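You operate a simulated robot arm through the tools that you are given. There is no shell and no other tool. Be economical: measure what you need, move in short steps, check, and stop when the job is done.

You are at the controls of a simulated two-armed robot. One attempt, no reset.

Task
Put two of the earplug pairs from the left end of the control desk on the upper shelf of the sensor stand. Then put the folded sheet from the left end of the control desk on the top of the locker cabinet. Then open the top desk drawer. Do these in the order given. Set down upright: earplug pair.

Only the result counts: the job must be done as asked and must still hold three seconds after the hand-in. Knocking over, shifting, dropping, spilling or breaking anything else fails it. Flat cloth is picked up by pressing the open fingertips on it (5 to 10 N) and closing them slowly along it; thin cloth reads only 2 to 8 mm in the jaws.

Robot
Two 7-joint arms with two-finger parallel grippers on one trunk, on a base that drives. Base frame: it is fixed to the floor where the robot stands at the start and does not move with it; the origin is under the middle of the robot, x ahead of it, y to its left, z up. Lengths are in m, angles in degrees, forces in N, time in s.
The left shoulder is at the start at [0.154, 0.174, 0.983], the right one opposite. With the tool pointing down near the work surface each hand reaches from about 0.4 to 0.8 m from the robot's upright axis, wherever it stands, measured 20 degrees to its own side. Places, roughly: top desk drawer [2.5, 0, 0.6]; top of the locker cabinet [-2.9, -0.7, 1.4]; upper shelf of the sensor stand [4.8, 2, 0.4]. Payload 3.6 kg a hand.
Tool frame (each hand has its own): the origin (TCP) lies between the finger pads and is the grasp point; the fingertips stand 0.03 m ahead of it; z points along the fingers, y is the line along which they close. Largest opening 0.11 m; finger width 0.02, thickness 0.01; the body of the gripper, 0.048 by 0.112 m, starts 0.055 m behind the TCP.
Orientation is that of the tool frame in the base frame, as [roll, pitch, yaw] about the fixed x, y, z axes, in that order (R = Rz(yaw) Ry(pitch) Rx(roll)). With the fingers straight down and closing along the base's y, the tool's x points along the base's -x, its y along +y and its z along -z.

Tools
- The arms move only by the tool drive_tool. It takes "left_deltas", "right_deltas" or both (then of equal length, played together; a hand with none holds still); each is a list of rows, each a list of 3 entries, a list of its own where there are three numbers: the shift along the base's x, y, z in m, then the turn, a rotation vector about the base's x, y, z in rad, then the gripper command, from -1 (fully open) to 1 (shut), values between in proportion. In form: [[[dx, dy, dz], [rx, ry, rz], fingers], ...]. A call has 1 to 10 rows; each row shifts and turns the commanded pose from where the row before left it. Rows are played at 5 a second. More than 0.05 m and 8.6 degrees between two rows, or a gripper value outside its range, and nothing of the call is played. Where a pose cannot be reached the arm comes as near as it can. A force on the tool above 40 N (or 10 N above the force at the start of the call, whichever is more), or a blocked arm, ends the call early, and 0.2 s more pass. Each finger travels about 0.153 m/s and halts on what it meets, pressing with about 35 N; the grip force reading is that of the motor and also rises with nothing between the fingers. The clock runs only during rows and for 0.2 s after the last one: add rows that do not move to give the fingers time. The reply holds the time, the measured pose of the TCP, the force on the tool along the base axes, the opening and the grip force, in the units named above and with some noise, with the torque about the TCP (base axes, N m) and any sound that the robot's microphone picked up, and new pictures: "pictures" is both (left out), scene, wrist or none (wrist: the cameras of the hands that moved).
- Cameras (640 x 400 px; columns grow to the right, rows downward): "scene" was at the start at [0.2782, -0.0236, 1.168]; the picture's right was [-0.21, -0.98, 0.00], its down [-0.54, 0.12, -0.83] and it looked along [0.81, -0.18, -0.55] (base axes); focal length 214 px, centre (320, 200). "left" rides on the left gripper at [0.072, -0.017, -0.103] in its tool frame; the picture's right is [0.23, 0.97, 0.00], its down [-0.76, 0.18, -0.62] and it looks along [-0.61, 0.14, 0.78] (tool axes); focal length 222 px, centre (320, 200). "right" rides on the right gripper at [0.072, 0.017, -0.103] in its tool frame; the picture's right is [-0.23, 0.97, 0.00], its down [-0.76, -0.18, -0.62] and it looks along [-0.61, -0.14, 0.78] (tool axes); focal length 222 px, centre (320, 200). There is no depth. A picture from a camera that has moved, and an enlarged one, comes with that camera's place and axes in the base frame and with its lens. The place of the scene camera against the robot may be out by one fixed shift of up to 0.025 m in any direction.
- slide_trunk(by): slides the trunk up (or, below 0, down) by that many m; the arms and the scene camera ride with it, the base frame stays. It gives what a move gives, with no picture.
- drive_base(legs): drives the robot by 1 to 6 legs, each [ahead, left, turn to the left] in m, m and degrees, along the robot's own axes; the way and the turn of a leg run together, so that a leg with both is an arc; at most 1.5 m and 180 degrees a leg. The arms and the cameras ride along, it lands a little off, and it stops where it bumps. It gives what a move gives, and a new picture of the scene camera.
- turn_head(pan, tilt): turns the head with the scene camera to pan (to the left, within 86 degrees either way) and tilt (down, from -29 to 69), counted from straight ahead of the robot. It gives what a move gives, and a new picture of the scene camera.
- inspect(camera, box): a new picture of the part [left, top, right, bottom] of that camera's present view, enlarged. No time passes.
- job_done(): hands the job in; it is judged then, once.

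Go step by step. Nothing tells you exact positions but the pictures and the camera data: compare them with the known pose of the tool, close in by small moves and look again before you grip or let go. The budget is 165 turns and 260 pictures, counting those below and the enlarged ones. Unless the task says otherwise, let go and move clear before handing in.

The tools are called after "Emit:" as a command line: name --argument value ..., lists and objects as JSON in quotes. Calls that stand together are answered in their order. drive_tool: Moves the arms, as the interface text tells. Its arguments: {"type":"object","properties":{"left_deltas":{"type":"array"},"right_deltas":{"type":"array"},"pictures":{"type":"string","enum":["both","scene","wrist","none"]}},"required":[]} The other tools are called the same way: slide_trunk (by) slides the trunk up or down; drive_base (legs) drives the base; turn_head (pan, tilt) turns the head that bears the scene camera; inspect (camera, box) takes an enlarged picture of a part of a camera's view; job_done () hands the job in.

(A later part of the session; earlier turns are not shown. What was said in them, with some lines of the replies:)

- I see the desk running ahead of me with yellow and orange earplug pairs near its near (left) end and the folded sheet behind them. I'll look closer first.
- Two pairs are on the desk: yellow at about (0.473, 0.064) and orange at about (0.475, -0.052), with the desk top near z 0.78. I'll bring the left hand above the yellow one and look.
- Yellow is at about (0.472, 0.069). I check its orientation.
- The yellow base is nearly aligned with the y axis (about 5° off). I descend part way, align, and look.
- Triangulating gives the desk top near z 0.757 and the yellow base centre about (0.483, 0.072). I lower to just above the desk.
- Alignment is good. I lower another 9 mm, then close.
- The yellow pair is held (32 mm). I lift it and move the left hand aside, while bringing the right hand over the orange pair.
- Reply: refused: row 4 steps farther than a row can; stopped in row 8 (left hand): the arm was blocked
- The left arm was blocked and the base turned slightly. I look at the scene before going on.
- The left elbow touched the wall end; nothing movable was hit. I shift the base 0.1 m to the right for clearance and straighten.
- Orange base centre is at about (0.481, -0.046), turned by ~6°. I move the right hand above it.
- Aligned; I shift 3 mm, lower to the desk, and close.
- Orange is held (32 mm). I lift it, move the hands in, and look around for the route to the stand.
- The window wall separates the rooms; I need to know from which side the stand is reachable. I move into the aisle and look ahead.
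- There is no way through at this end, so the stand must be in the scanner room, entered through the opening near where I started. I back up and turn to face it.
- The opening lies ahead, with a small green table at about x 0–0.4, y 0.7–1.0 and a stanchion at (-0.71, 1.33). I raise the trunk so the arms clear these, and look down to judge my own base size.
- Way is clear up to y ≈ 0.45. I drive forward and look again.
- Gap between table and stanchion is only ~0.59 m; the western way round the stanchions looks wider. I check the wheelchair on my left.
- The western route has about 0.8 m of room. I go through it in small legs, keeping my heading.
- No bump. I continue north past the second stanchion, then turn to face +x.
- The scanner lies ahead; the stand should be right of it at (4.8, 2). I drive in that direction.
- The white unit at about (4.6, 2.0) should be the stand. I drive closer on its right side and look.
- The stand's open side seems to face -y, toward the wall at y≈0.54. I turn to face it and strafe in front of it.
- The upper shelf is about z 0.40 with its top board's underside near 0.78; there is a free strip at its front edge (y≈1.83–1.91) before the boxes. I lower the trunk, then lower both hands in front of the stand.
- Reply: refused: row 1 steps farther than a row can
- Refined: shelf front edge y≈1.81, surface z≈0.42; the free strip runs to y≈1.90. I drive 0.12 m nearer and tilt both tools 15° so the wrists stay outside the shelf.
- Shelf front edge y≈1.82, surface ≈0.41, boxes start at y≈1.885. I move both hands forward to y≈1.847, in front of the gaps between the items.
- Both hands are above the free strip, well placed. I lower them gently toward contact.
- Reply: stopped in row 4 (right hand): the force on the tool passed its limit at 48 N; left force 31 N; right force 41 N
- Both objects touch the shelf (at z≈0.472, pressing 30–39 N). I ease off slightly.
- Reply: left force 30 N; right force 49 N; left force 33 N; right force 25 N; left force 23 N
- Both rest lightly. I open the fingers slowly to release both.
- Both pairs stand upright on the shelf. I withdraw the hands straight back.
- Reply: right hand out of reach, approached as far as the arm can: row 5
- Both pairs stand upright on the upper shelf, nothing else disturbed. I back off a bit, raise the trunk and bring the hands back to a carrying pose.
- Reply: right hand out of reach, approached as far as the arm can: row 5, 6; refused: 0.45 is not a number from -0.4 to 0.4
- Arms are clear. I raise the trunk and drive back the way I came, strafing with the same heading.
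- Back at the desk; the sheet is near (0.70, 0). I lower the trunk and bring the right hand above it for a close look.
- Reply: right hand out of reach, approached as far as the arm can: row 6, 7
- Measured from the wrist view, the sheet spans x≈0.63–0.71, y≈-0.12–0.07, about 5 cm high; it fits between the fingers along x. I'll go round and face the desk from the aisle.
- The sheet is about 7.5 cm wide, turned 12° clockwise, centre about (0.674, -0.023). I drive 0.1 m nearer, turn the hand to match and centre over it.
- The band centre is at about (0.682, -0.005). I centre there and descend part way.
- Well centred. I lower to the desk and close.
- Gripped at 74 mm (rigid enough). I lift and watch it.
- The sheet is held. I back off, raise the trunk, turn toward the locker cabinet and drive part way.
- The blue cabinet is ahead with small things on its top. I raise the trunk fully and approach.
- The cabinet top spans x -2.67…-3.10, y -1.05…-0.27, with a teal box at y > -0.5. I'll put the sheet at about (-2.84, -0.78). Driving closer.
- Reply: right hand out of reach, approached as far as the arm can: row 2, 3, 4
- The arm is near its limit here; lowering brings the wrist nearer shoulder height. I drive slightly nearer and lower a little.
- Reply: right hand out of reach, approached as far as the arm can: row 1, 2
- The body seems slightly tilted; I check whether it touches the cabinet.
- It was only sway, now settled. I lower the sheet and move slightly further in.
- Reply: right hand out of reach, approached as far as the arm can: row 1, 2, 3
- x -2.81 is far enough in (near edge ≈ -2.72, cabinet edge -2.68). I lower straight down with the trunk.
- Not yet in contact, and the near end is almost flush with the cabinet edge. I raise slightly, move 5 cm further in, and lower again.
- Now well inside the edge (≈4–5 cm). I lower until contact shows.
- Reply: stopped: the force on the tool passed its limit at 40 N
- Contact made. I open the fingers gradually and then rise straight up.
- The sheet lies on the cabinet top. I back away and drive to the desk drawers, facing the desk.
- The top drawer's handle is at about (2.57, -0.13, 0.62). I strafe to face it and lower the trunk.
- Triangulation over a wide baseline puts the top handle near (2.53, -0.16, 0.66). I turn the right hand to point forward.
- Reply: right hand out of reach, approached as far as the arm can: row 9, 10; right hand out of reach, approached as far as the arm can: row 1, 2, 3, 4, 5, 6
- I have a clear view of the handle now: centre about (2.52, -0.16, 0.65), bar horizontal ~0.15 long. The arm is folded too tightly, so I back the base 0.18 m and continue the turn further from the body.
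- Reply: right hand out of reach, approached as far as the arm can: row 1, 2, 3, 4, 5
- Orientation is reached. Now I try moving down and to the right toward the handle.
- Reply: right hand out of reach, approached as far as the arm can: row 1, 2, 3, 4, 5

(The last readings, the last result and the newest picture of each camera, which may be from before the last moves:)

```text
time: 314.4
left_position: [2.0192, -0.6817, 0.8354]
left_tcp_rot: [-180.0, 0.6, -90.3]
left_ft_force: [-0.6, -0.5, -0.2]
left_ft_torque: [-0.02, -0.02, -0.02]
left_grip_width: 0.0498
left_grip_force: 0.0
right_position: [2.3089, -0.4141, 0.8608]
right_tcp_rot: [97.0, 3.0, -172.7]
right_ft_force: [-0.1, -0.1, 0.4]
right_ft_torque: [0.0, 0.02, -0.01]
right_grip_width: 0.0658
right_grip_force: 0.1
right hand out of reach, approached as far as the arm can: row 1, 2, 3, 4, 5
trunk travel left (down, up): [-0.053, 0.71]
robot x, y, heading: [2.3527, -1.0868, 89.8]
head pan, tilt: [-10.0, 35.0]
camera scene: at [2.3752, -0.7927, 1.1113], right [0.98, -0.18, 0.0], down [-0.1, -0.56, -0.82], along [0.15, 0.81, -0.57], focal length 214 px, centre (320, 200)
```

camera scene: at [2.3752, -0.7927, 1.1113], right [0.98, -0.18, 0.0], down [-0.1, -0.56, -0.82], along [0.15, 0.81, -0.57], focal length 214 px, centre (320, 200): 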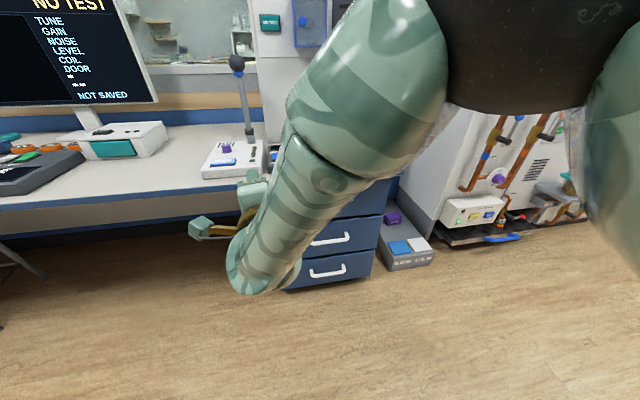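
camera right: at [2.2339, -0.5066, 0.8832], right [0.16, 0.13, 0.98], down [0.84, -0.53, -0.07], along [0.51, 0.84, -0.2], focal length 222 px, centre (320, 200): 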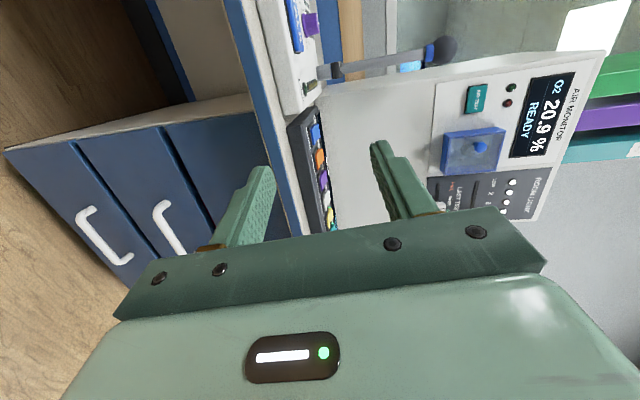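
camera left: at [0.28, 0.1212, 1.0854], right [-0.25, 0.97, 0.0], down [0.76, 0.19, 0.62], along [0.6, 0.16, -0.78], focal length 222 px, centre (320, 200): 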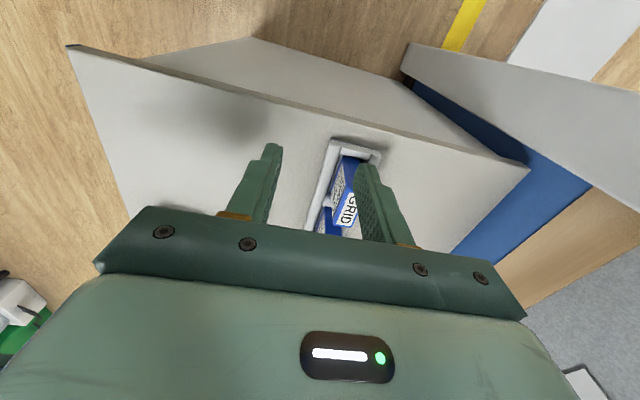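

The right arm's elbow posture blocks this. I restore the right hand to its pointing-down pose and will use the left arm instead.

Emit:
drive_tool --right_deltas '[[[0, 0, 0], [0, -0.149, 0], -0.2], [[0, 0, 0], [0, -0.149, 0], -0.2], [[0, 0, 0], [0, -0.149, 0], -0.2], [[0, 0, 0], [0, -0.149, 0], -0.2], [[0, 0, 0], [0, -0.149, 0], -0.2], [[0, 0, 0], [0, -0.149, 0], -0.2], [[0, 0, 0], [0, -0.149, 0], -0.2], [[0, 0, 0], [0, -0.149, 0], -0.2], [[0, 0, 0], [0, -0.149, 0], -0.2], [[0, 0, 0], [0, -0.149, 0], -0.2]]' --pictures "none"

Emit:
drive_tool --right_deltas '[[[0.02, -0.01, 0], [-0.149, 0, 0], -0.2], [[0.02, -0.01, 0], [-0.149, 0, 0], -0.2], [[0.02, -0.01, 0], [-0.149, 0, 0], -0.2], [[0.02, -0.01, 0], [-0.149, 0, 0], -0.2], [[0.02, -0.01, 0], [-0.149, 0, 0], -0.2], [[0.02, -0.01, 0], [-0.149, 0, 0], -0.2], [[0.02, -0.01, 0], [-0.149, 0, 0], -0.2], [[0.02, 0, 0], [-0.149, 0, 0], -0.2], [[0.02, 0, 0], [-0.149, 0, 0], -0.2], [[0, 0, 0], [-0.1, 0, 0], -0.2]]' --pictures "scene"

```text
time: 316.6
left_position: [2.0184, -0.6817, 0.8359]
left_tcp_rot: [-180.0, 0.6, -90.3]
left_ft_force: [0.3, 0.3, 0.6]
left_ft_torque: [0.01, -0.01, 0.03]
left_grip_width: 0.0496
left_grip_force: 0.1
right_position: [2.3082, -0.4147, 0.8625]
right_tcp_rot: [173.9, 81.4, -100.9]
right_ft_force: [-0.1, -0.2, 0.8]
right_ft_torque: [-0.03, 0.01, -0.03]
right_grip_width: 0.066
right_grip_force: 0.1
trunk travel left (down, up): [-0.053, 0.71]
robot x, y, heading: [2.3513, -1.0915, 89.8]
head pan, tilt: [-10.0, 35.0]
```

```text
time: 318.9
left_position: [2.0178, -0.6816, 0.8355]
left_tcp_rot: [180.0, 0.6, -90.3]
left_ft_force: [0.7, 0.1, -0.5]
left_ft_torque: [0.01, -0.03, 0.02]
left_grip_width: 0.0493
left_grip_force: 0.0
right_position: [2.4891, -0.4841, 0.8624]
right_tcp_rot: [-175.3, -1.1, -91.7]
right_ft_force: [0.0, 0.8, -0.3]
right_ft_torque: [-0.01, -0.05, -0.01]
right_grip_width: 0.0659
right_grip_force: 0.1
trunk travel left (down, up): [-0.053, 0.71]
robot x, y, heading: [2.3486, -1.0907, 89.6]
head pan, tilt: [-10.0, 35.0]
camera scene: at [2.3752, -0.7923, 1.1111], right [0.98, -0.18, 0.0], down [-0.1, -0.57, -0.82], along [0.15, 0.81, -0.57], focal length 214 px, centre (320, 200)
```

scene: 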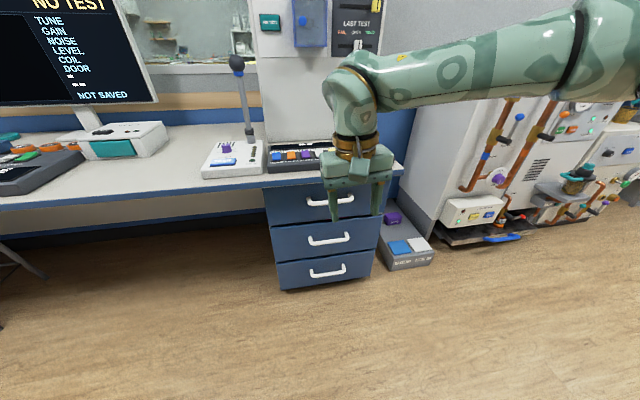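

The hand turns correctly now. New plan: go low first, with the wrist where it must end up, then swing the hand up to horizontal about the wrist.

Emit:
drive_base --legs '[[0.16, 0, 0]]'

Emit:
drive_tool --right_deltas '[[[0, -0.015, -0.04], [0, 0, -0.149], -0.2], [[0, -0.015, -0.04], [0, 0, -0.149], -0.2], [[0, -0.015, -0.04], [0, 0, -0.149], -0.2], [[0, -0.015, -0.04], [0, 0, -0.149], -0.2], [[0, -0.015, -0.04], [0, 0, -0.149], -0.2], [[0, -0.01, -0.04], [0, 0, -0.149], -0.2], [[0, 0, -0.04], [0, 0, -0.149], -0.2], [[0, 0, -0.04], [0, 0, -0.149], -0.2], [[0, 0, -0.04], [0, 0, -0.149], -0.2], [[0, 0, -0.04], [0, 0, -0.149], -0.2]]' --pictures "both"

```text
time: 320.3
left_position: [2.0186, -0.5216, 0.8346]
left_tcp_rot: [180.0, 0.5, -90.3]
left_ft_force: [0.1, -0.5, -0.3]
left_ft_torque: [-0.02, 0.01, 0.02]
left_grip_width: 0.0495
left_grip_force: 0.0
right_position: [2.4898, -0.3243, 0.861]
right_tcp_rot: [-175.1, -1.2, -91.6]
right_ft_force: [0.2, 1.2, -0.3]
right_ft_torque: [-0.04, 0.01, 0.02]
right_grip_width: 0.0658
right_grip_force: 0.1
trunk travel left (down, up): [-0.053, 0.71]
robot x, y, heading: [2.3516, -0.9276, 89.7]
head pan, tilt: [-10.0, 35.0]
camera scene: at [2.3761, -0.6317, 1.1109], right [0.98, -0.18, 0.0], down [-0.1, -0.57, -0.82], along [0.15, 0.81, -0.57], focal length 214 px, centre (320, 200)
```

scene: 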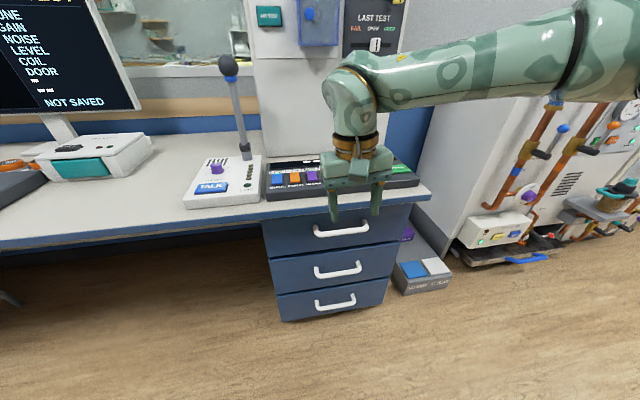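

```text
time: 322.5
left_position: [2.019, -0.5214, 0.8352]
left_tcp_rot: [180.0, 0.6, -90.3]
left_ft_force: [0.6, 0.1, -0.2]
left_ft_torque: [0.0, -0.01, 0.0]
left_grip_width: 0.0492
left_grip_force: 0.0
right_position: [2.4881, -0.41, 0.4623]
right_tcp_rot: [-175.2, -1.0, -177.3]
right_ft_force: [0.4, 0.1, 0.8]
right_ft_torque: [0.01, 0.02, -0.02]
right_grip_width: 0.0662
right_grip_force: 0.0
trunk travel left (down, up): [-0.053, 0.71]
robot x, y, heading: [2.3519, -0.9274, 89.6]
head pan, tilt: [-10.0, 35.0]
camera scene: at [2.3762, -0.6322, 1.1111], right [0.98, -0.18, 0.0], down [-0.1, -0.57, -0.82], along [0.15, 0.81, -0.57], focal length 214 px, centre (320, 200)
camera right: at [2.4152, -0.388, 0.5648], right [0.18, 0.98, -0.09], down [0.78, -0.09, 0.62], along [0.6, -0.18, -0.78], focal length 222 px, centre (320, 200)
```

scene: 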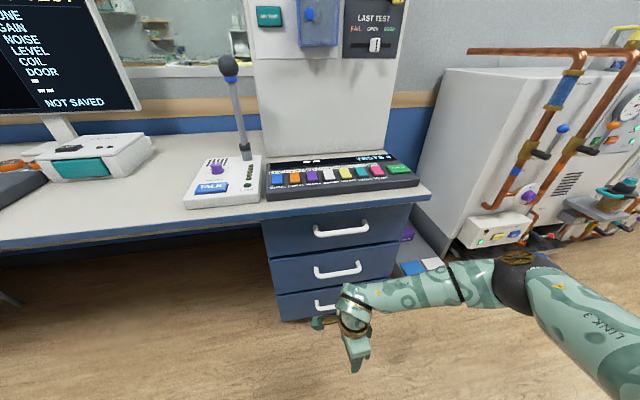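
right: 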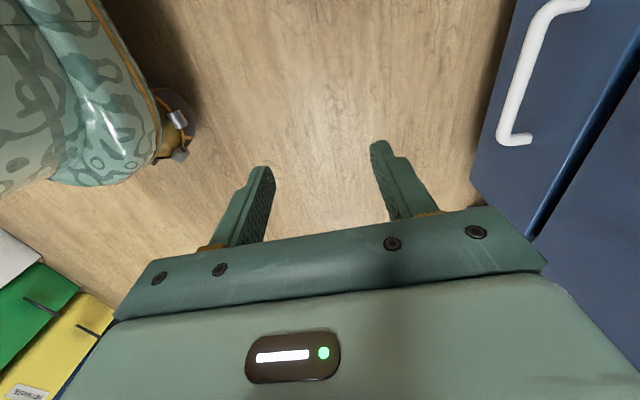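

Now I swing the hand up to horizontal about the wrist.

Emit:
drive_tool --right_deltas '[[[0.004, 0.024, -0.005], [0.149, 0, 0], -0.2], [[0.004, 0.024, 0], [0.149, 0, 0], -0.2], [[0.004, 0.023, 0.0055], [0.149, 0, 0], -0.2], [[0.004, 0.021, 0.011], [0.149, 0, 0], -0.2], [[0.004, 0.018, 0.016], [0.149, 0, 0], -0.2], [[0.004, 0.015, 0.02], [0.149, 0, 0], -0.2], [[0.004, 0.011, 0.024], [0.149, 0, 0], -0.2], [[0.004, 0.004, 0.027], [0.149, 0, 0], -0.2], [[0.004, -0.001, 0.029], [0.149, 0, 0], -0.2], [[0.004, -0.006, 0.031], [0.149, 0, 0], -0.2]]' --pictures "both"

```text
time: 324.7
left_position: [2.019, -0.5229, 0.8346]
left_tcp_rot: [180.0, 0.6, -90.2]
left_ft_force: [-0.3, -0.3, -0.2]
left_ft_torque: [0.0, 0.0, -0.03]
left_grip_width: 0.0494
left_grip_force: 0.1
right_position: [2.4097, -0.2581, 0.6734]
right_tcp_rot: [122.3, 4.6, 178.4]
right_ft_force: [-0.6, 0.4, 0.3]
right_ft_torque: [0.01, 0.0, 0.0]
right_grip_width: 0.0659
right_grip_force: 0.0
right hand out of reach, approached as far as the arm can: row 5, 6, 7, 8, 9, 10
trunk travel left (down, up): [-0.053, 0.71]
robot x, y, heading: [2.3526, -0.9294, 89.7]
head pan, tilt: [-10.0, 35.0]
camera scene: at [2.3759, -0.633, 1.1114], right [0.98, -0.18, 0.0], down [-0.1, -0.56, -0.82], along [0.15, 0.81, -0.57], focal length 214 px, centre (320, 200)
camera right: at [2.3291, -0.3337, 0.7369], right [0.18, 0.52, 0.84], down [0.73, -0.64, 0.24], along [0.66, 0.57, -0.49], focal length 222 px, centre (320, 200)
```

scene: 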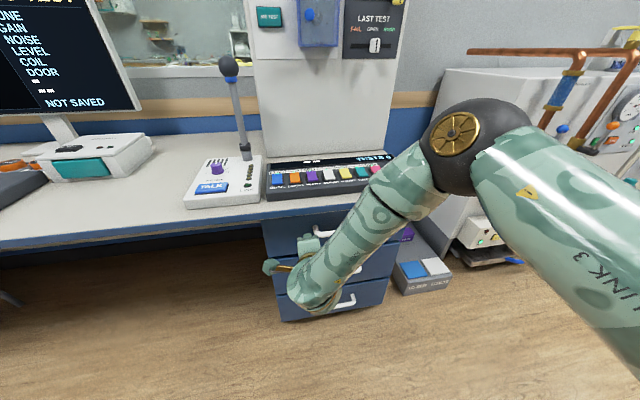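
right: 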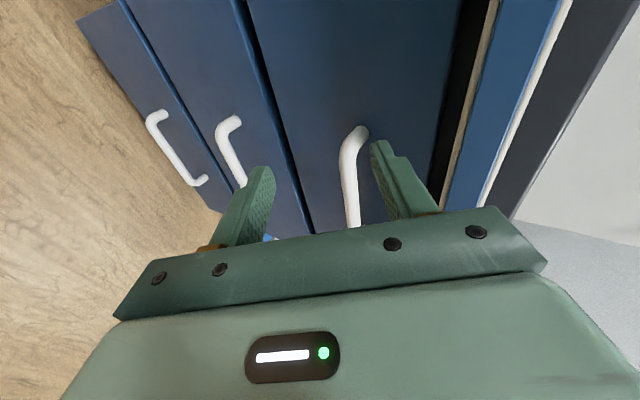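

The hand now points forward, 32° below horizontal, which is enough to grip the bar. I shift the base 0.11 m right to line up with the handle and look.

Emit:
drive_base --legs '[[0, -0.11, 0]]'

Emit:
drive_tool --right_deltas '[[[0, 0, -0.01], [0.05, 0, 0], -0.2], [[0, 0, -0.01], [0.05, 0, 0], -0.2]]' --pictures "both"

```text
time: 325.9
left_position: [2.1301, -0.5234, 0.8345]
left_tcp_rot: [-180.0, 0.6, -90.4]
left_ft_force: [0.0, 0.6, -0.3]
left_ft_torque: [-0.02, 0.02, 0.0]
left_grip_width: 0.0492
left_grip_force: 0.1
right_position: [2.52, -0.2579, 0.6715]
right_tcp_rot: [122.5, 4.5, 178.6]
right_ft_force: [-0.6, 1.4, 0.7]
right_ft_torque: [-0.01, 0.03, 0.02]
right_grip_width: 0.0661
right_grip_force: 0.1
trunk travel left (down, up): [-0.053, 0.71]
robot x, y, heading: [2.4633, -0.9276, 89.7]
head pan, tilt: [-10.0, 35.0]
camera scene: at [2.487, -0.633, 1.1112], right [0.98, -0.18, 0.0], down [-0.1, -0.56, -0.82], along [0.15, 0.81, -0.57], focal length 214 px, centre (320, 200)
```

scene: 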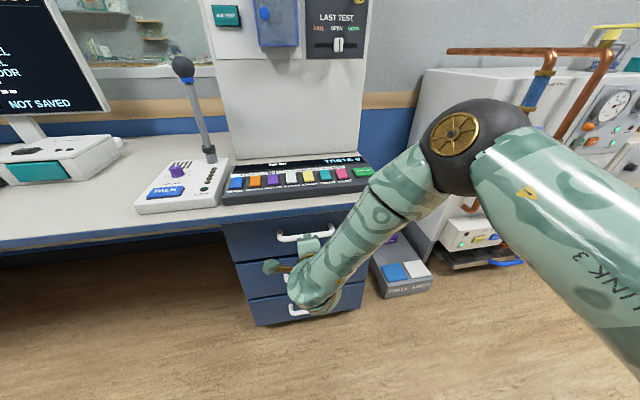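

```text
time: 326.5
left_position: [2.1298, -0.5228, 0.8353]
left_tcp_rot: [-180.0, 0.6, -90.3]
left_ft_force: [0.4, -0.9, 0.1]
left_ft_torque: [0.02, -0.01, -0.02]
left_grip_width: 0.0496
left_grip_force: 0.0
right_position: [2.4872, -0.247, 0.6785]
right_tcp_rot: [117.3, 4.5, 177.7]
right_ft_force: [-0.5, 0.6, -0.6]
right_ft_torque: [0.0, -0.02, -0.03]
right_grip_width: 0.0662
right_grip_force: 0.1
right hand out of reach, approached as far as the arm can: row 1, 2
trunk travel left (down, up): [-0.053, 0.71]
robot x, y, heading: [2.4612, -0.9294, 89.7]
head pan, tilt: [-10.0, 35.0]
camera scene: at [2.4861, -0.633, 1.1112], right [0.98, -0.18, 0.0], down [-0.1, -0.56, -0.82], along [0.15, 0.81, -0.57], focal length 214 px, centre (320, 200)
camera right: at [2.4056, -0.3293, 0.7349], right [0.18, 0.44, 0.88], down [0.72, -0.67, 0.19], along [0.67, 0.6, -0.43], focal length 222 px, centre (320, 200)
```

scene: 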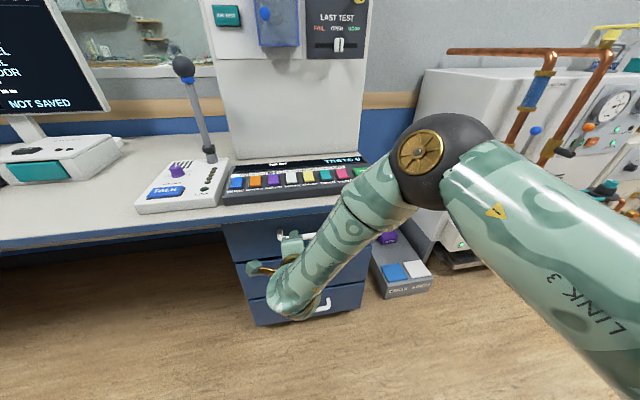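
right: 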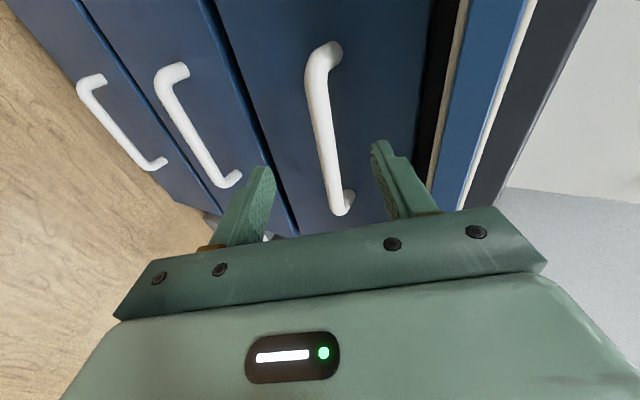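

The bar (≈ y -0.16, z 0.645) lies between the fingers' planes. I narrow the opening, lower the trunk 26 mm and drive in part way.

Emit:
slide_trunk --by -0.026

Emit:
drive_base --legs '[[0.04, 0, 0]]'

Emit:
drive_tool --right_deltas '[[[0, 0, 0], [0, 0, 0], 0.1], [[0, 0, 0], [0, 0, 0], 0.1]]' --pictures "wrist"

```text
time: 327.2
left_position: [2.1285, -0.5234, 0.8084]
left_tcp_rot: [-180.0, 0.6, -90.3]
left_ft_force: [0.6, 0.0, 0.3]
left_ft_torque: [0.02, -0.07, 0.01]
left_grip_width: 0.0494
left_grip_force: 0.1
right_position: [2.4854, -0.2467, 0.6331]
right_tcp_rot: [119.3, 4.5, 178.0]
right_ft_force: [0.4, 0.3, -0.5]
right_ft_torque: [0.0, 0.01, -0.04]
right_grip_width: 0.066
right_grip_force: 0.1
trunk travel left (down, up): [-0.027, 0.736]
robot x, y, heading: [2.4596, -0.9351, 89.8]
head pan, tilt: [-10.0, 35.0]
```

```text
time: 328.1
left_position: [2.1309, -0.489, 0.8092]
left_tcp_rot: [180.0, 0.5, -90.4]
left_ft_force: [-0.1, 0.4, 0.8]
left_ft_torque: [-0.01, 0.01, 0.0]
left_grip_width: 0.0494
left_grip_force: 0.0
right_position: [2.4857, -0.2146, 0.6316]
right_tcp_rot: [119.5, 4.4, 178.0]
right_ft_force: [0.6, -1.3, 1.0]
right_ft_torque: [0.01, 0.05, -0.03]
right_grip_width: 0.0659
right_grip_force: 0.1
trunk travel left (down, up): [-0.027, 0.736]
robot x, y, heading: [2.4654, -0.8989, 89.5]
head pan, tilt: [-10.0, 35.0]
stopped in leg 1: the force on the tool passed its limit at 105 N (the readings are from after the stop); the commanded pose is now the measured one
camera scene: at [2.4869, -0.583, 1.0829], right [0.98, -0.18, 0.0], down [-0.1, -0.56, -0.82], along [0.15, 0.81, -0.57], focal length 214 px, centre (320, 200)
```

scene: 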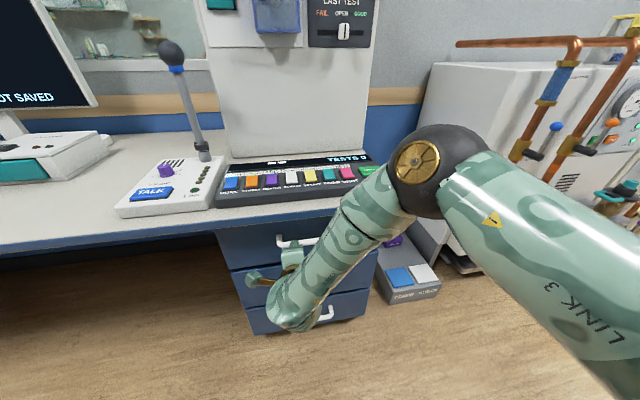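

```text
time: 328.7
left_position: [2.1292, -0.4897, 0.8085]
left_tcp_rot: [-180.0, 0.5, -90.3]
left_ft_force: [-0.2, -0.2, 0.4]
left_ft_torque: [-0.02, 0.01, -0.01]
left_grip_width: 0.0496
left_grip_force: 0.1
right_position: [2.4856, -0.2152, 0.6326]
right_tcp_rot: [119.7, 4.5, 178.1]
right_ft_force: [-1.5, 0.2, 1.7]
right_ft_torque: [0.05, 0.02, -0.03]
right_grip_width: 0.0498
right_grip_force: 0.5
trunk travel left (down, up): [-0.027, 0.736]
robot x, y, heading: [2.4618, -0.8977, 89.5]
head pan, tilt: [-10.0, 35.0]
camera right: at [2.4045, -0.2945, 0.6922], right [0.18, 0.48, 0.86], down [0.72, -0.66, 0.21], along [0.67, 0.59, -0.46], focal length 222 px, centre (320, 200)
```

right: 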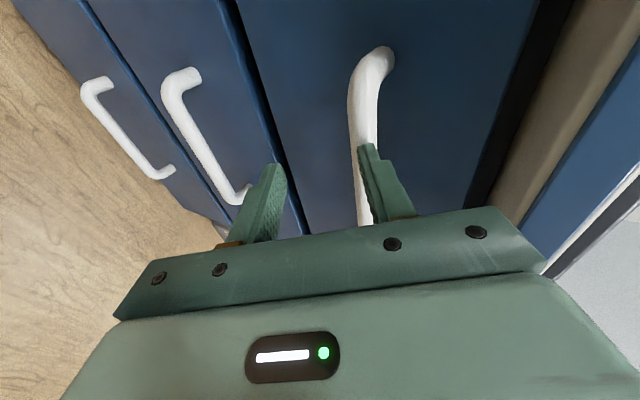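

The upper fingertip met the bar at about y -0.17, z 0.647 — a useful fix. I back off, raise 45 mm, and then approach along the finger axis.

Emit:
drive_base --legs '[[-0.03, 0, 0]]'

Emit:
slide_trunk --by 0.045

Emit:
drive_tool --right_deltas '[[[0, 0, 0], [0, 0, 0], 0], [[0, 0, 0], [0, 0, 0], 0]]' --pictures "wrist"

```text
time: 329.6
left_position: [2.1288, -0.5199, 0.809]
left_tcp_rot: [180.0, 0.7, -90.5]
left_ft_force: [-0.9, 0.0, 0.5]
left_ft_torque: [0.01, 0.03, 0.03]
left_grip_width: 0.0495
left_grip_force: 0.0
right_position: [2.4858, -0.2458, 0.6326]
right_tcp_rot: [119.6, 4.6, 178.0]
right_ft_force: [0.5, -0.8, -0.1]
right_ft_torque: [0.05, 0.0, 0.03]
right_grip_width: 0.0493
right_grip_force: 0.1
trunk travel left (down, up): [-0.027, 0.736]
robot x, y, heading: [2.4642, -0.9286, 89.8]
head pan, tilt: [-10.0, 35.0]
camera scene: at [2.4866, -0.6138, 1.0833], right [0.98, -0.18, 0.0], down [-0.1, -0.56, -0.82], along [0.15, 0.81, -0.57], focal length 214 px, centre (320, 200)
```

scene: 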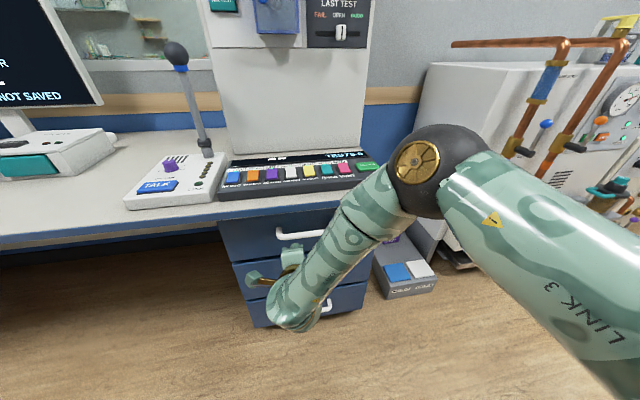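

```text
time: 330.4
left_position: [2.1296, -0.5177, 0.8533]
left_tcp_rot: [-180.0, 0.5, -90.4]
left_ft_force: [-0.1, 0.1, -0.2]
left_ft_torque: [-0.02, 0.01, -0.02]
left_grip_width: 0.0497
left_grip_force: 0.1
right_position: [2.4854, -0.2454, 0.6767]
right_tcp_rot: [119.7, 4.6, 178.0]
right_ft_force: [0.9, -0.4, -0.1]
right_ft_torque: [0.0, 0.02, 0.03]
right_grip_width: 0.0493
right_grip_force: 0.2
trunk travel left (down, up): [-0.072, 0.691]
robot x, y, heading: [2.4629, -0.9283, 89.6]
head pan, tilt: [-10.0, 35.0]
```

```text
time: 331.0
left_position: [2.1309, -0.5179, 0.8539]
left_tcp_rot: [180.0, 0.6, -90.3]
left_ft_force: [-0.2, 0.8, -0.3]
left_ft_torque: [0.0, 0.03, -0.05]
left_grip_width: 0.0495
left_grip_force: 0.1
right_position: [2.485, -0.246, 0.6769]
right_tcp_rot: [119.6, 4.5, 178.0]
right_ft_force: [0.1, 0.6, 0.7]
right_ft_torque: [-0.02, -0.02, 0.0]
right_grip_width: 0.055
right_grip_force: 0.0
trunk travel left (down, up): [-0.072, 0.691]
robot x, y, heading: [2.4587, -0.9289, 89.6]
head pan, tilt: [-10.0, 35.0]
camera right: at [2.4044, -0.3247, 0.7372], right [0.18, 0.48, 0.86], down [0.72, -0.66, 0.21], along [0.67, 0.59, -0.46], focal length 222 px, centre (320, 200)
```

right: 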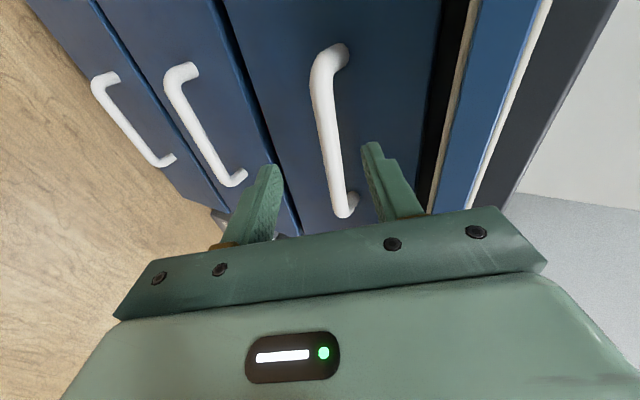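

Good alignment. I advance 4 cm, lower 13 mm, and look.

Emit:
drive_base --legs '[[0.04, 0, 0]]'

Emit:
slide_trunk --by -0.013

Emit:
inspect --camera "right" --box '[160, 0, 480, 240]'

```text
time: 331.9
left_position: [2.1308, -0.4761, 0.854]
left_tcp_rot: [-179.9, 0.5, -90.4]
left_ft_force: [0.9, 0.7, 0.0]
left_ft_torque: [0.0, 0.03, 0.02]
left_grip_width: 0.0498
left_grip_force: 0.1
right_position: [2.4856, -0.2043, 0.6757]
right_tcp_rot: [119.8, 4.5, 178.0]
right_ft_force: [0.4, 0.7, -0.7]
right_ft_torque: [0.01, 0.01, 0.02]
right_grip_width: 0.0549
right_grip_force: 0.0
trunk travel left (down, up): [-0.072, 0.691]
robot x, y, heading: [2.461, -0.8846, 89.7]
head pan, tilt: [-10.0, 35.0]
camera scene: at [2.4868, -0.6001, 1.1313], right [0.98, -0.18, 0.0], down [-0.1, -0.57, -0.82], along [0.15, 0.8, -0.57], focal length 214 px, centre (320, 200)
```

scene: 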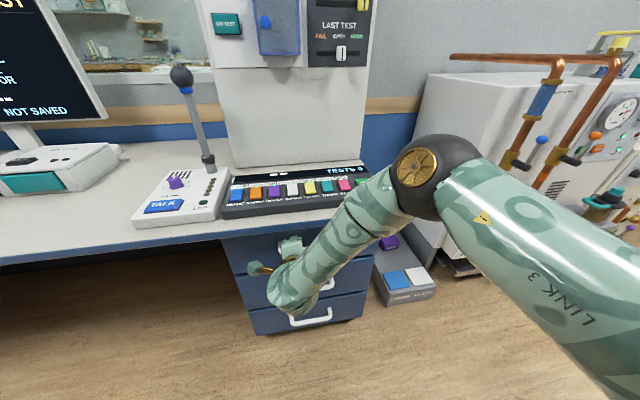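

```text
time: 332.5
left_position: [2.1307, -0.4794, 0.8421]
left_tcp_rot: [179.9, 0.6, -90.3]
left_ft_force: [-0.1, -0.1, 0.3]
left_ft_torque: [-0.03, -0.01, 0.04]
left_grip_width: 0.0495
left_grip_force: 0.0
right_position: [2.4843, -0.2053, 0.6651]
right_tcp_rot: [119.5, 4.4, 178.0]
right_ft_force: [-1.2, -0.4, -0.3]
right_ft_torque: [-0.04, 0.01, -0.01]
right_grip_width: 0.0548
right_grip_force: 0.1
trunk travel left (down, up): [-0.059, 0.704]
robot x, y, heading: [2.4597, -0.8839, 89.6]
head pan, tilt: [-10.0, 35.0]
```

```text
1.67 times, centred on (320, 120) of right
camera zoom: at [2.4047, -0.2845, 0.7249], right [0.18, 0.47, 0.86], down [0.73, -0.66, 0.21], along [0.67, 0.59, -0.46], focal length 370 px, centre (320, 333)
```

zoom: 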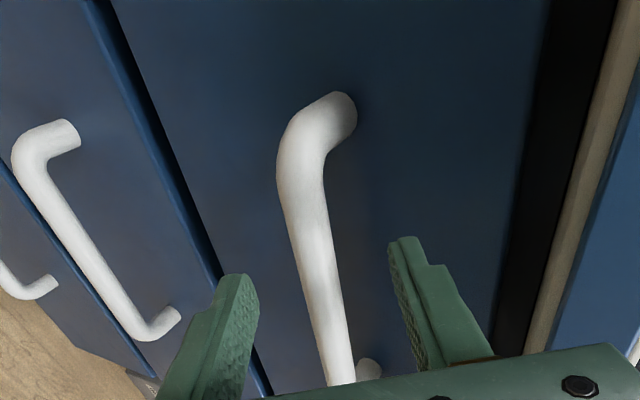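

The bar lies between the fingertips. I lower 6 mm, advance 3 cm, then check.

Emit:
slide_trunk --by -0.006

Emit:
drive_base --legs '[[0.03, 0, 0]]'

Emit:
inspect --camera "right" --box '[160, 0, 480, 240]'

```text
time: 333.1
left_position: [2.1308, -0.4784, 0.8353]
left_tcp_rot: [179.9, 0.5, -90.4]
left_ft_force: [0.0, 0.5, -0.5]
left_ft_torque: [0.03, 0.0, 0.01]
left_grip_width: 0.0496
left_grip_force: 0.1
right_position: [2.4864, -0.206, 0.6586]
right_tcp_rot: [119.6, 4.5, 178.0]
right_ft_force: [0.4, 0.7, -0.7]
right_ft_torque: [0.02, 0.01, 0.01]
right_grip_width: 0.0551
right_grip_force: 0.0
trunk travel left (down, up): [-0.053, 0.71]
robot x, y, heading: [2.4629, -0.8869, 89.6]
head pan, tilt: [-10.0, 35.0]
```

```text
time: 333.9
left_position: [2.1306, -0.4479, 0.8351]
left_tcp_rot: [-179.9, 0.5, -90.5]
left_ft_force: [-0.2, -0.9, -0.7]
left_ft_torque: [0.01, 0.01, -0.01]
left_grip_width: 0.0496
left_grip_force: 0.1
right_position: [2.4862, -0.1746, 0.6578]
right_tcp_rot: [119.6, 4.5, 178.0]
right_ft_force: [0.7, 0.1, 0.6]
right_ft_torque: [-0.02, 0.01, -0.01]
right_grip_width: 0.0552
right_grip_force: 0.1
trunk travel left (down, up): [-0.053, 0.71]
robot x, y, heading: [2.4623, -0.8568, 89.5]
head pan, tilt: [-10.0, 35.0]
camera scene: at [2.4871, -0.5579, 1.1109], right [0.98, -0.18, 0.0], down [-0.1, -0.57, -0.82], along [0.15, 0.81, -0.57], focal length 214 px, centre (320, 200)
```

scene: 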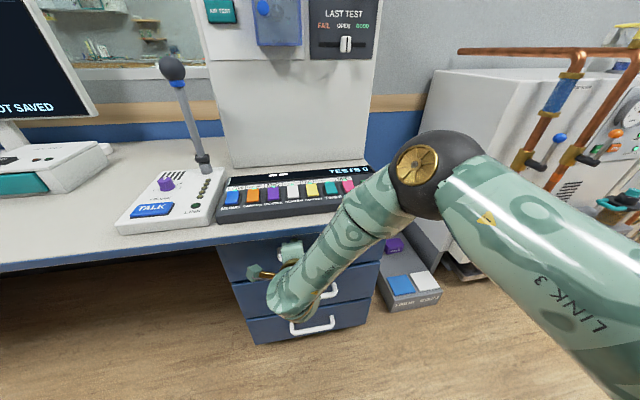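

```text
1.67 times, centred on (320, 120) of right
camera zoom: at [2.4049, -0.253, 0.7177], right [0.18, 0.48, 0.86], down [0.72, -0.65, 0.21], along [0.67, 0.59, -0.46], focal length 370 px, centre (320, 333)
```

zoom: 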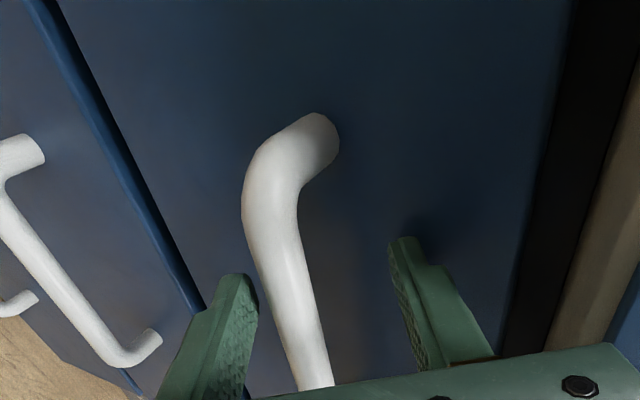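

The bar is between the fingers. I close the gripper on it.

Emit:
drive_tool --right_deltas '[[[0, 0, 0], [0, 0, 0], 0.3], [[0, 0, 0], [0, 0, 0], 0.6], [[0, 0, 0], [0, 0, 0], 0.9], [[0, 0, 0], [0, 0, 0], 0.9]]' --pictures "wrist"

```text
time: 334.8
left_position: [2.1297, -0.4465, 0.834]
left_tcp_rot: [180.0, 0.5, -90.4]
left_ft_force: [-0.4, -0.3, -0.1]
left_ft_torque: [0.0, -0.01, 0.03]
left_grip_width: 0.0495
left_grip_force: 0.1
right_position: [2.4862, -0.18, 0.6493]
right_tcp_rot: [121.0, 4.7, 178.3]
right_ft_force: [0.3, -5.9, -24.8]
right_ft_torque: [-0.36, 0.28, -0.16]
right_grip_width: 0.0189
right_grip_force: 12.8
trunk travel left (down, up): [-0.053, 0.71]
robot x, y, heading: [2.4641, -0.8577, 89.5]
head pan, tilt: [-10.0, 35.0]
stopped in row 4 (right hand): the force on the tool passed its limit at 41 N (the readings are from after the stop); the commanded pose is now the measured one
camera right: at [2.4053, -0.2579, 0.7104], right [0.17, 0.5, 0.85], down [0.73, -0.65, 0.23], along [0.67, 0.58, -0.47], focal length 222 px, centre (320, 200)
```

right: 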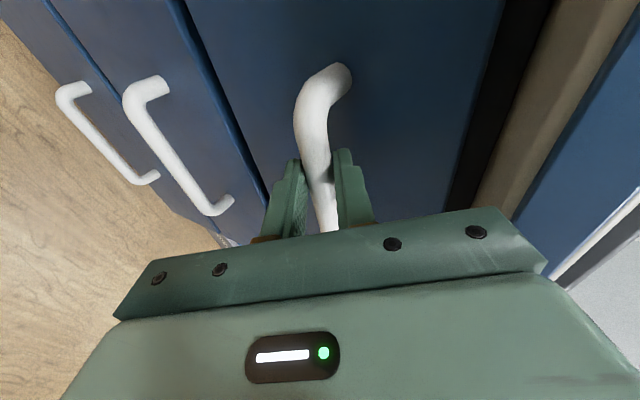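

Closed on the bar; it pulls the hand down slightly, so I lower 5 mm and complete the grip.

Emit:
slide_trunk --by -0.005

Emit:
drive_tool --right_deltas '[[[0, 0, 0], [0, 0, 0], 1], [[0, 0, 0], [0, 0, 0], 1], [[0, 0, 0], [0, 0, 0], 1]]' --pictures "wrist"

```text
time: 335.3
left_position: [2.1317, -0.4494, 0.8305]
left_tcp_rot: [180.0, 0.6, -90.4]
left_ft_force: [-0.4, 0.4, -0.4]
left_ft_torque: [-0.01, 0.01, -0.03]
left_grip_width: 0.0495
left_grip_force: 0.0
right_position: [2.486, -0.1799, 0.6484]
right_tcp_rot: [120.4, 4.6, 178.2]
right_ft_force: [3.6, -22.4, -8.7]
right_ft_torque: [-0.35, 0.88, -0.66]
right_grip_width: 0.0184
right_grip_force: 44.8
trunk travel left (down, up): [-0.048, 0.715]
robot x, y, heading: [2.4624, -0.853, 89.4]
head pan, tilt: [-10.0, 35.0]
```

```text
time: 336.1
left_position: [2.1307, -0.4489, 0.8307]
left_tcp_rot: [-180.0, 0.6, -90.4]
left_ft_force: [0.9, -1.0, -0.4]
left_ft_torque: [0.03, -0.02, 0.0]
left_grip_width: 0.0491
left_grip_force: 0.1
right_position: [2.4862, -0.1794, 0.6476]
right_tcp_rot: [120.4, 4.8, 178.2]
right_ft_force: [3.6, -29.2, -9.3]
right_ft_torque: [-0.43, 0.59, -1.01]
right_grip_width: 0.0185
right_grip_force: 45.0
trunk travel left (down, up): [-0.048, 0.715]
robot x, y, heading: [2.4655, -0.8545, 89.7]
head pan, tilt: [-10.0, 35.0]
camera right: at [2.4053, -0.2585, 0.7096], right [0.17, 0.49, 0.86], down [0.73, -0.65, 0.22], along [0.67, 0.58, -0.47], focal length 222 px, centre (320, 200)
```

right: 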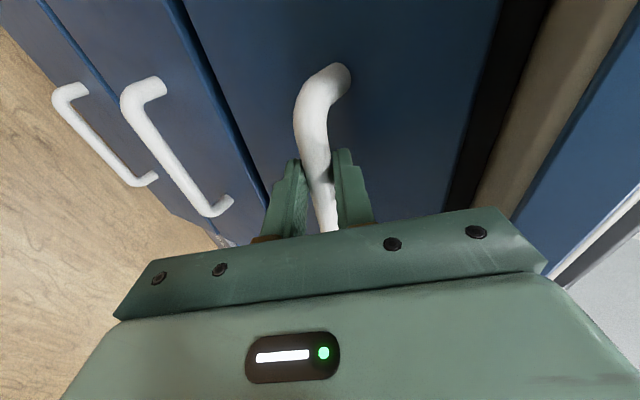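

Gripped firmly. I pull by driving back.

Emit:
drive_base --legs '[[-0.1, 0, 0]]'

```text
time: 337.2
left_position: [2.1308, -0.5495, 0.8296]
left_tcp_rot: [-180.0, 0.5, -90.4]
left_ft_force: [0.3, 0.3, -0.7]
left_ft_torque: [0.01, 0.01, 0.01]
left_grip_width: 0.0496
left_grip_force: 0.0
right_position: [2.485, -0.28, 0.6489]
right_tcp_rot: [120.3, 4.5, 178.1]
right_ft_force: [8.0, -0.8, -6.5]
right_ft_torque: [-0.1, 0.6, -0.85]
right_grip_width: 0.0186
right_grip_force: 45.3
trunk travel left (down, up): [-0.048, 0.715]
robot x, y, heading: [2.4615, -0.959, 89.8]
head pan, tilt: [-10.0, 35.0]
camera scene: at [2.4873, -0.6562, 1.1057], right [0.98, -0.18, 0.0], down [-0.1, -0.57, -0.82], along [0.15, 0.81, -0.57], focal length 214 px, centre (320, 200)
```

scene: 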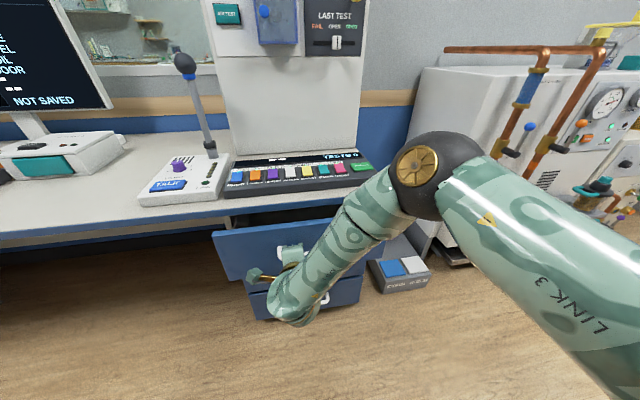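

The drawer is coming out. I keep pulling until it is fully open.

Emit:
drive_base --legs '[[-0.1, 0, 0]]'

Emit:
drive_base --legs '[[-0.08, 0, 0]]'

```text
time: 338.4
left_position: [2.1294, -0.6499, 0.8288]
left_tcp_rot: [-179.9, 0.6, -90.3]
left_ft_force: [0.7, -0.3, 0.1]
left_ft_torque: [-0.01, 0.01, -0.01]
left_grip_width: 0.0496
left_grip_force: 0.1
right_position: [2.4854, -0.3791, 0.6475]
right_tcp_rot: [120.2, 4.5, 178.1]
right_ft_force: [6.8, -2.0, -3.0]
right_ft_torque: [-0.06, 0.51, -0.94]
right_grip_width: 0.0187
right_grip_force: 44.9
trunk travel left (down, up): [-0.048, 0.715]
robot x, y, heading: [2.4605, -1.0551, 89.7]
head pan, tilt: [-10.0, 35.0]
camera scene: at [2.4867, -0.7568, 1.1057], right [0.98, -0.18, 0.0], down [-0.1, -0.56, -0.82], along [0.15, 0.81, -0.57], focal length 214 px, centre (320, 200)
```

scene: 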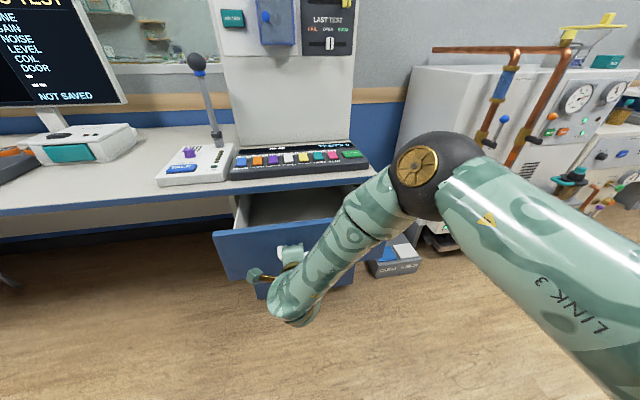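

```text
time: 339.5
left_position: [2.1294, -0.7313, 0.8292]
left_tcp_rot: [-180.0, 0.7, -90.4]
left_ft_force: [0.2, 0.1, 0.1]
left_ft_torque: [0.02, 0.0, 0.0]
left_grip_width: 0.0496
left_grip_force: 0.1
right_position: [2.4857, -0.4609, 0.6488]
right_tcp_rot: [120.3, 4.7, 178.0]
right_ft_force: [2.4, -0.7, -1.1]
right_ft_torque: [-0.01, 0.61, -0.83]
right_grip_width: 0.0189
right_grip_force: 45.0
trunk travel left (down, up): [-0.048, 0.715]
robot x, y, heading: [2.4588, -1.1387, 89.7]
head pan, tilt: [-10.0, 35.0]
camera scene: at [2.4861, -0.8377, 1.1058], right [0.98, -0.18, 0.0], down [-0.1, -0.56, -0.82], along [0.15, 0.81, -0.57], focal length 214 px, centre (320, 200)
```

scene: 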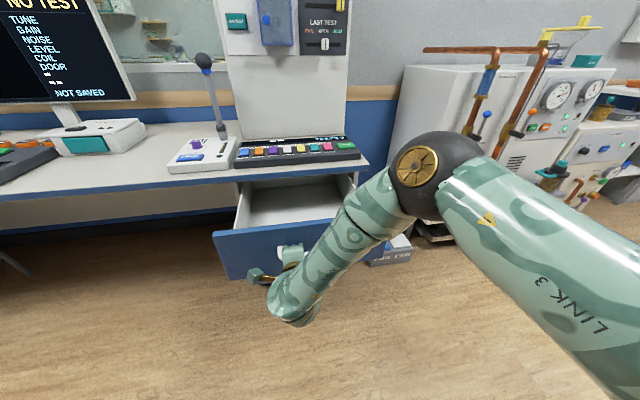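

Open 28 cm. I try a little further to find its stop.

Emit:
drive_base --legs '[[-0.06, 0, 0]]'

```text
time: 340.4
left_position: [2.1304, -0.7904, 0.8304]
left_tcp_rot: [-179.8, 0.6, -90.4]
left_ft_force: [-0.3, -0.3, -1.1]
left_ft_torque: [0.0, 0.0, 0.0]
left_grip_width: 0.0493
left_grip_force: 0.0
right_position: [2.4854, -0.5211, 0.6478]
right_tcp_rot: [120.3, 4.6, 177.9]
right_ft_force: [-2.9, -1.2, 0.7]
right_ft_torque: [0.01, 0.72, -0.66]
right_grip_width: 0.0184
right_grip_force: 45.2
trunk travel left (down, up): [-0.048, 0.715]
robot x, y, heading: [2.4611, -1.1974, 89.8]
head pan, tilt: [-10.0, 35.0]
camera scene: at [2.4857, -0.8983, 1.1058], right [0.98, -0.18, 0.0], down [-0.1, -0.56, -0.82], along [0.15, 0.81, -0.57], focal length 214 px, centre (320, 200)
```

scene: 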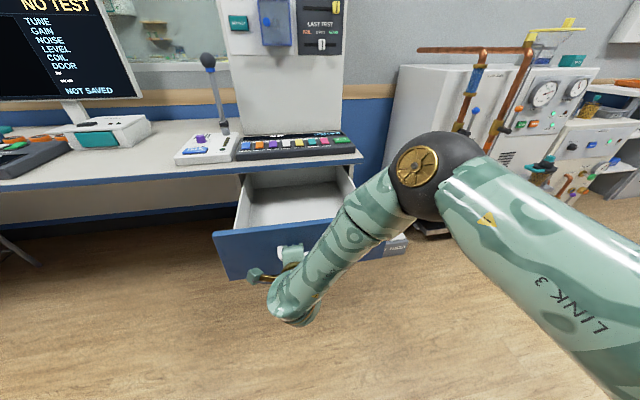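

The drawer is open about 34 cm. I open the fingers slowly and withdraw.

Emit:
drive_tool --right_deltas '[[[0, 0, 0], [0, 0, 0], 0.5], [[0, 0, 0], [0, 0, 0], 0.2], [[0, 0, 0], [0, 0, 0], -0.1], [[0, 0, 0], [0, 0, 0], -0.35], [[0, 0, 0], [0, 0, 0], -0.35]]' --pictures "wrist"

```text
time: 341.6
left_position: [2.1287, -0.7905, 0.829]
left_tcp_rot: [-180.0, 0.5, -90.4]
left_ft_force: [0.6, -0.8, 0.3]
left_ft_torque: [-0.05, -0.01, -0.01]
left_grip_width: 0.0495
left_grip_force: 0.0
right_position: [2.4857, -0.5203, 0.6488]
right_tcp_rot: [120.5, 4.6, 177.9]
right_ft_force: [-0.6, 0.0, -0.4]
right_ft_torque: [-0.01, -0.02, 0.0]
right_grip_width: 0.0744
right_grip_force: 0.1
trunk travel left (down, up): [-0.048, 0.715]
robot x, y, heading: [2.4642, -1.1959, 89.8]
head pan, tilt: [-10.0, 35.0]
camera right: at [2.4046, -0.5987, 0.7094], right [0.18, 0.49, 0.86], down [0.72, -0.65, 0.22], along [0.67, 0.58, -0.47], focal length 222 px, centre (320, 200)
```

right: 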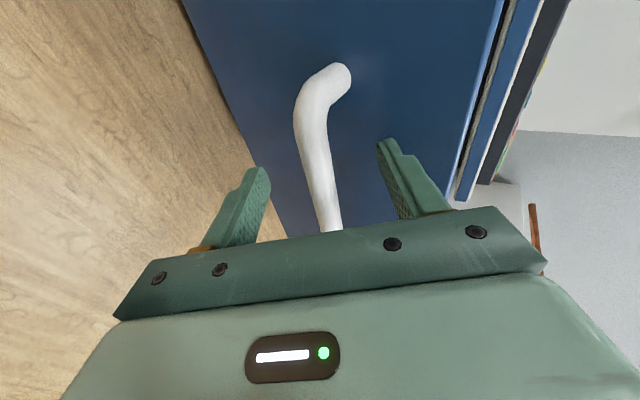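

Released; the bar is free between the fingers. I drive back clear.

Emit:
drive_base --legs '[[-0.2, 0, 0]]'

```text
time: 343.2
left_position: [2.1274, -0.9909, 0.8307]
left_tcp_rot: [-180.0, 0.6, -90.4]
left_ft_force: [-0.5, 0.0, 0.1]
left_ft_torque: [0.01, -0.05, 0.0]
left_grip_width: 0.0496
left_grip_force: 0.0
right_position: [2.4837, -0.72, 0.6491]
right_tcp_rot: [120.3, 4.5, 177.9]
right_ft_force: [-0.4, 0.0, 0.5]
right_ft_torque: [-0.04, -0.02, -0.01]
right_grip_width: 0.0744
right_grip_force: 0.1
trunk travel left (down, up): [-0.048, 0.715]
robot x, y, heading: [2.4614, -1.3962, 89.6]
head pan, tilt: [-10.0, 35.0]
camera scene: at [2.4846, -1.0984, 1.1059], right [0.98, -0.18, 0.0], down [-0.1, -0.56, -0.82], along [0.15, 0.81, -0.57], focal length 214 px, centre (320, 200)
```

scene: 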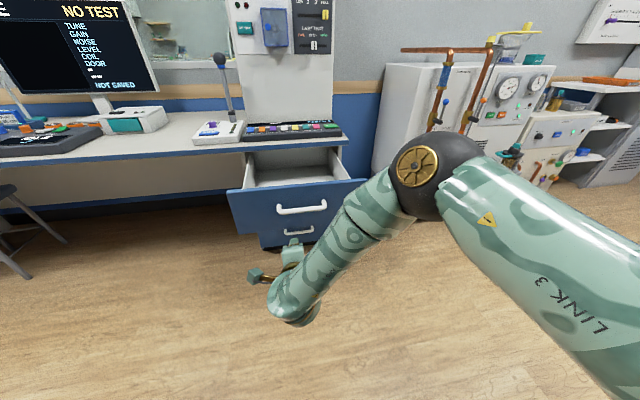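

The drawer stays open and the hands are clear; all three parts are done, so I hand in.

Emit:
job_done

```text
The job is handed in.
```

I finished all three tasks in the order you gave and handed the job in; no verdict came back with the hand-in.

- **Earplugs:** the yellow and orange pairs stand upright on the upper shelf of the sensor stand, at the front edge.
- **Sheet:** it lies on top of the locker cabinet, fully on the surface and clear of the teal box already there.
- **Drawer:** the top desk drawer is open about 34 cm, and both hands are clear of it.

There were two bumps. The left elbow touched the end of the wall early on, and a fingertip pressed on the drawer handle before I lined up the grip. I saw nothing else moved or knocked over.
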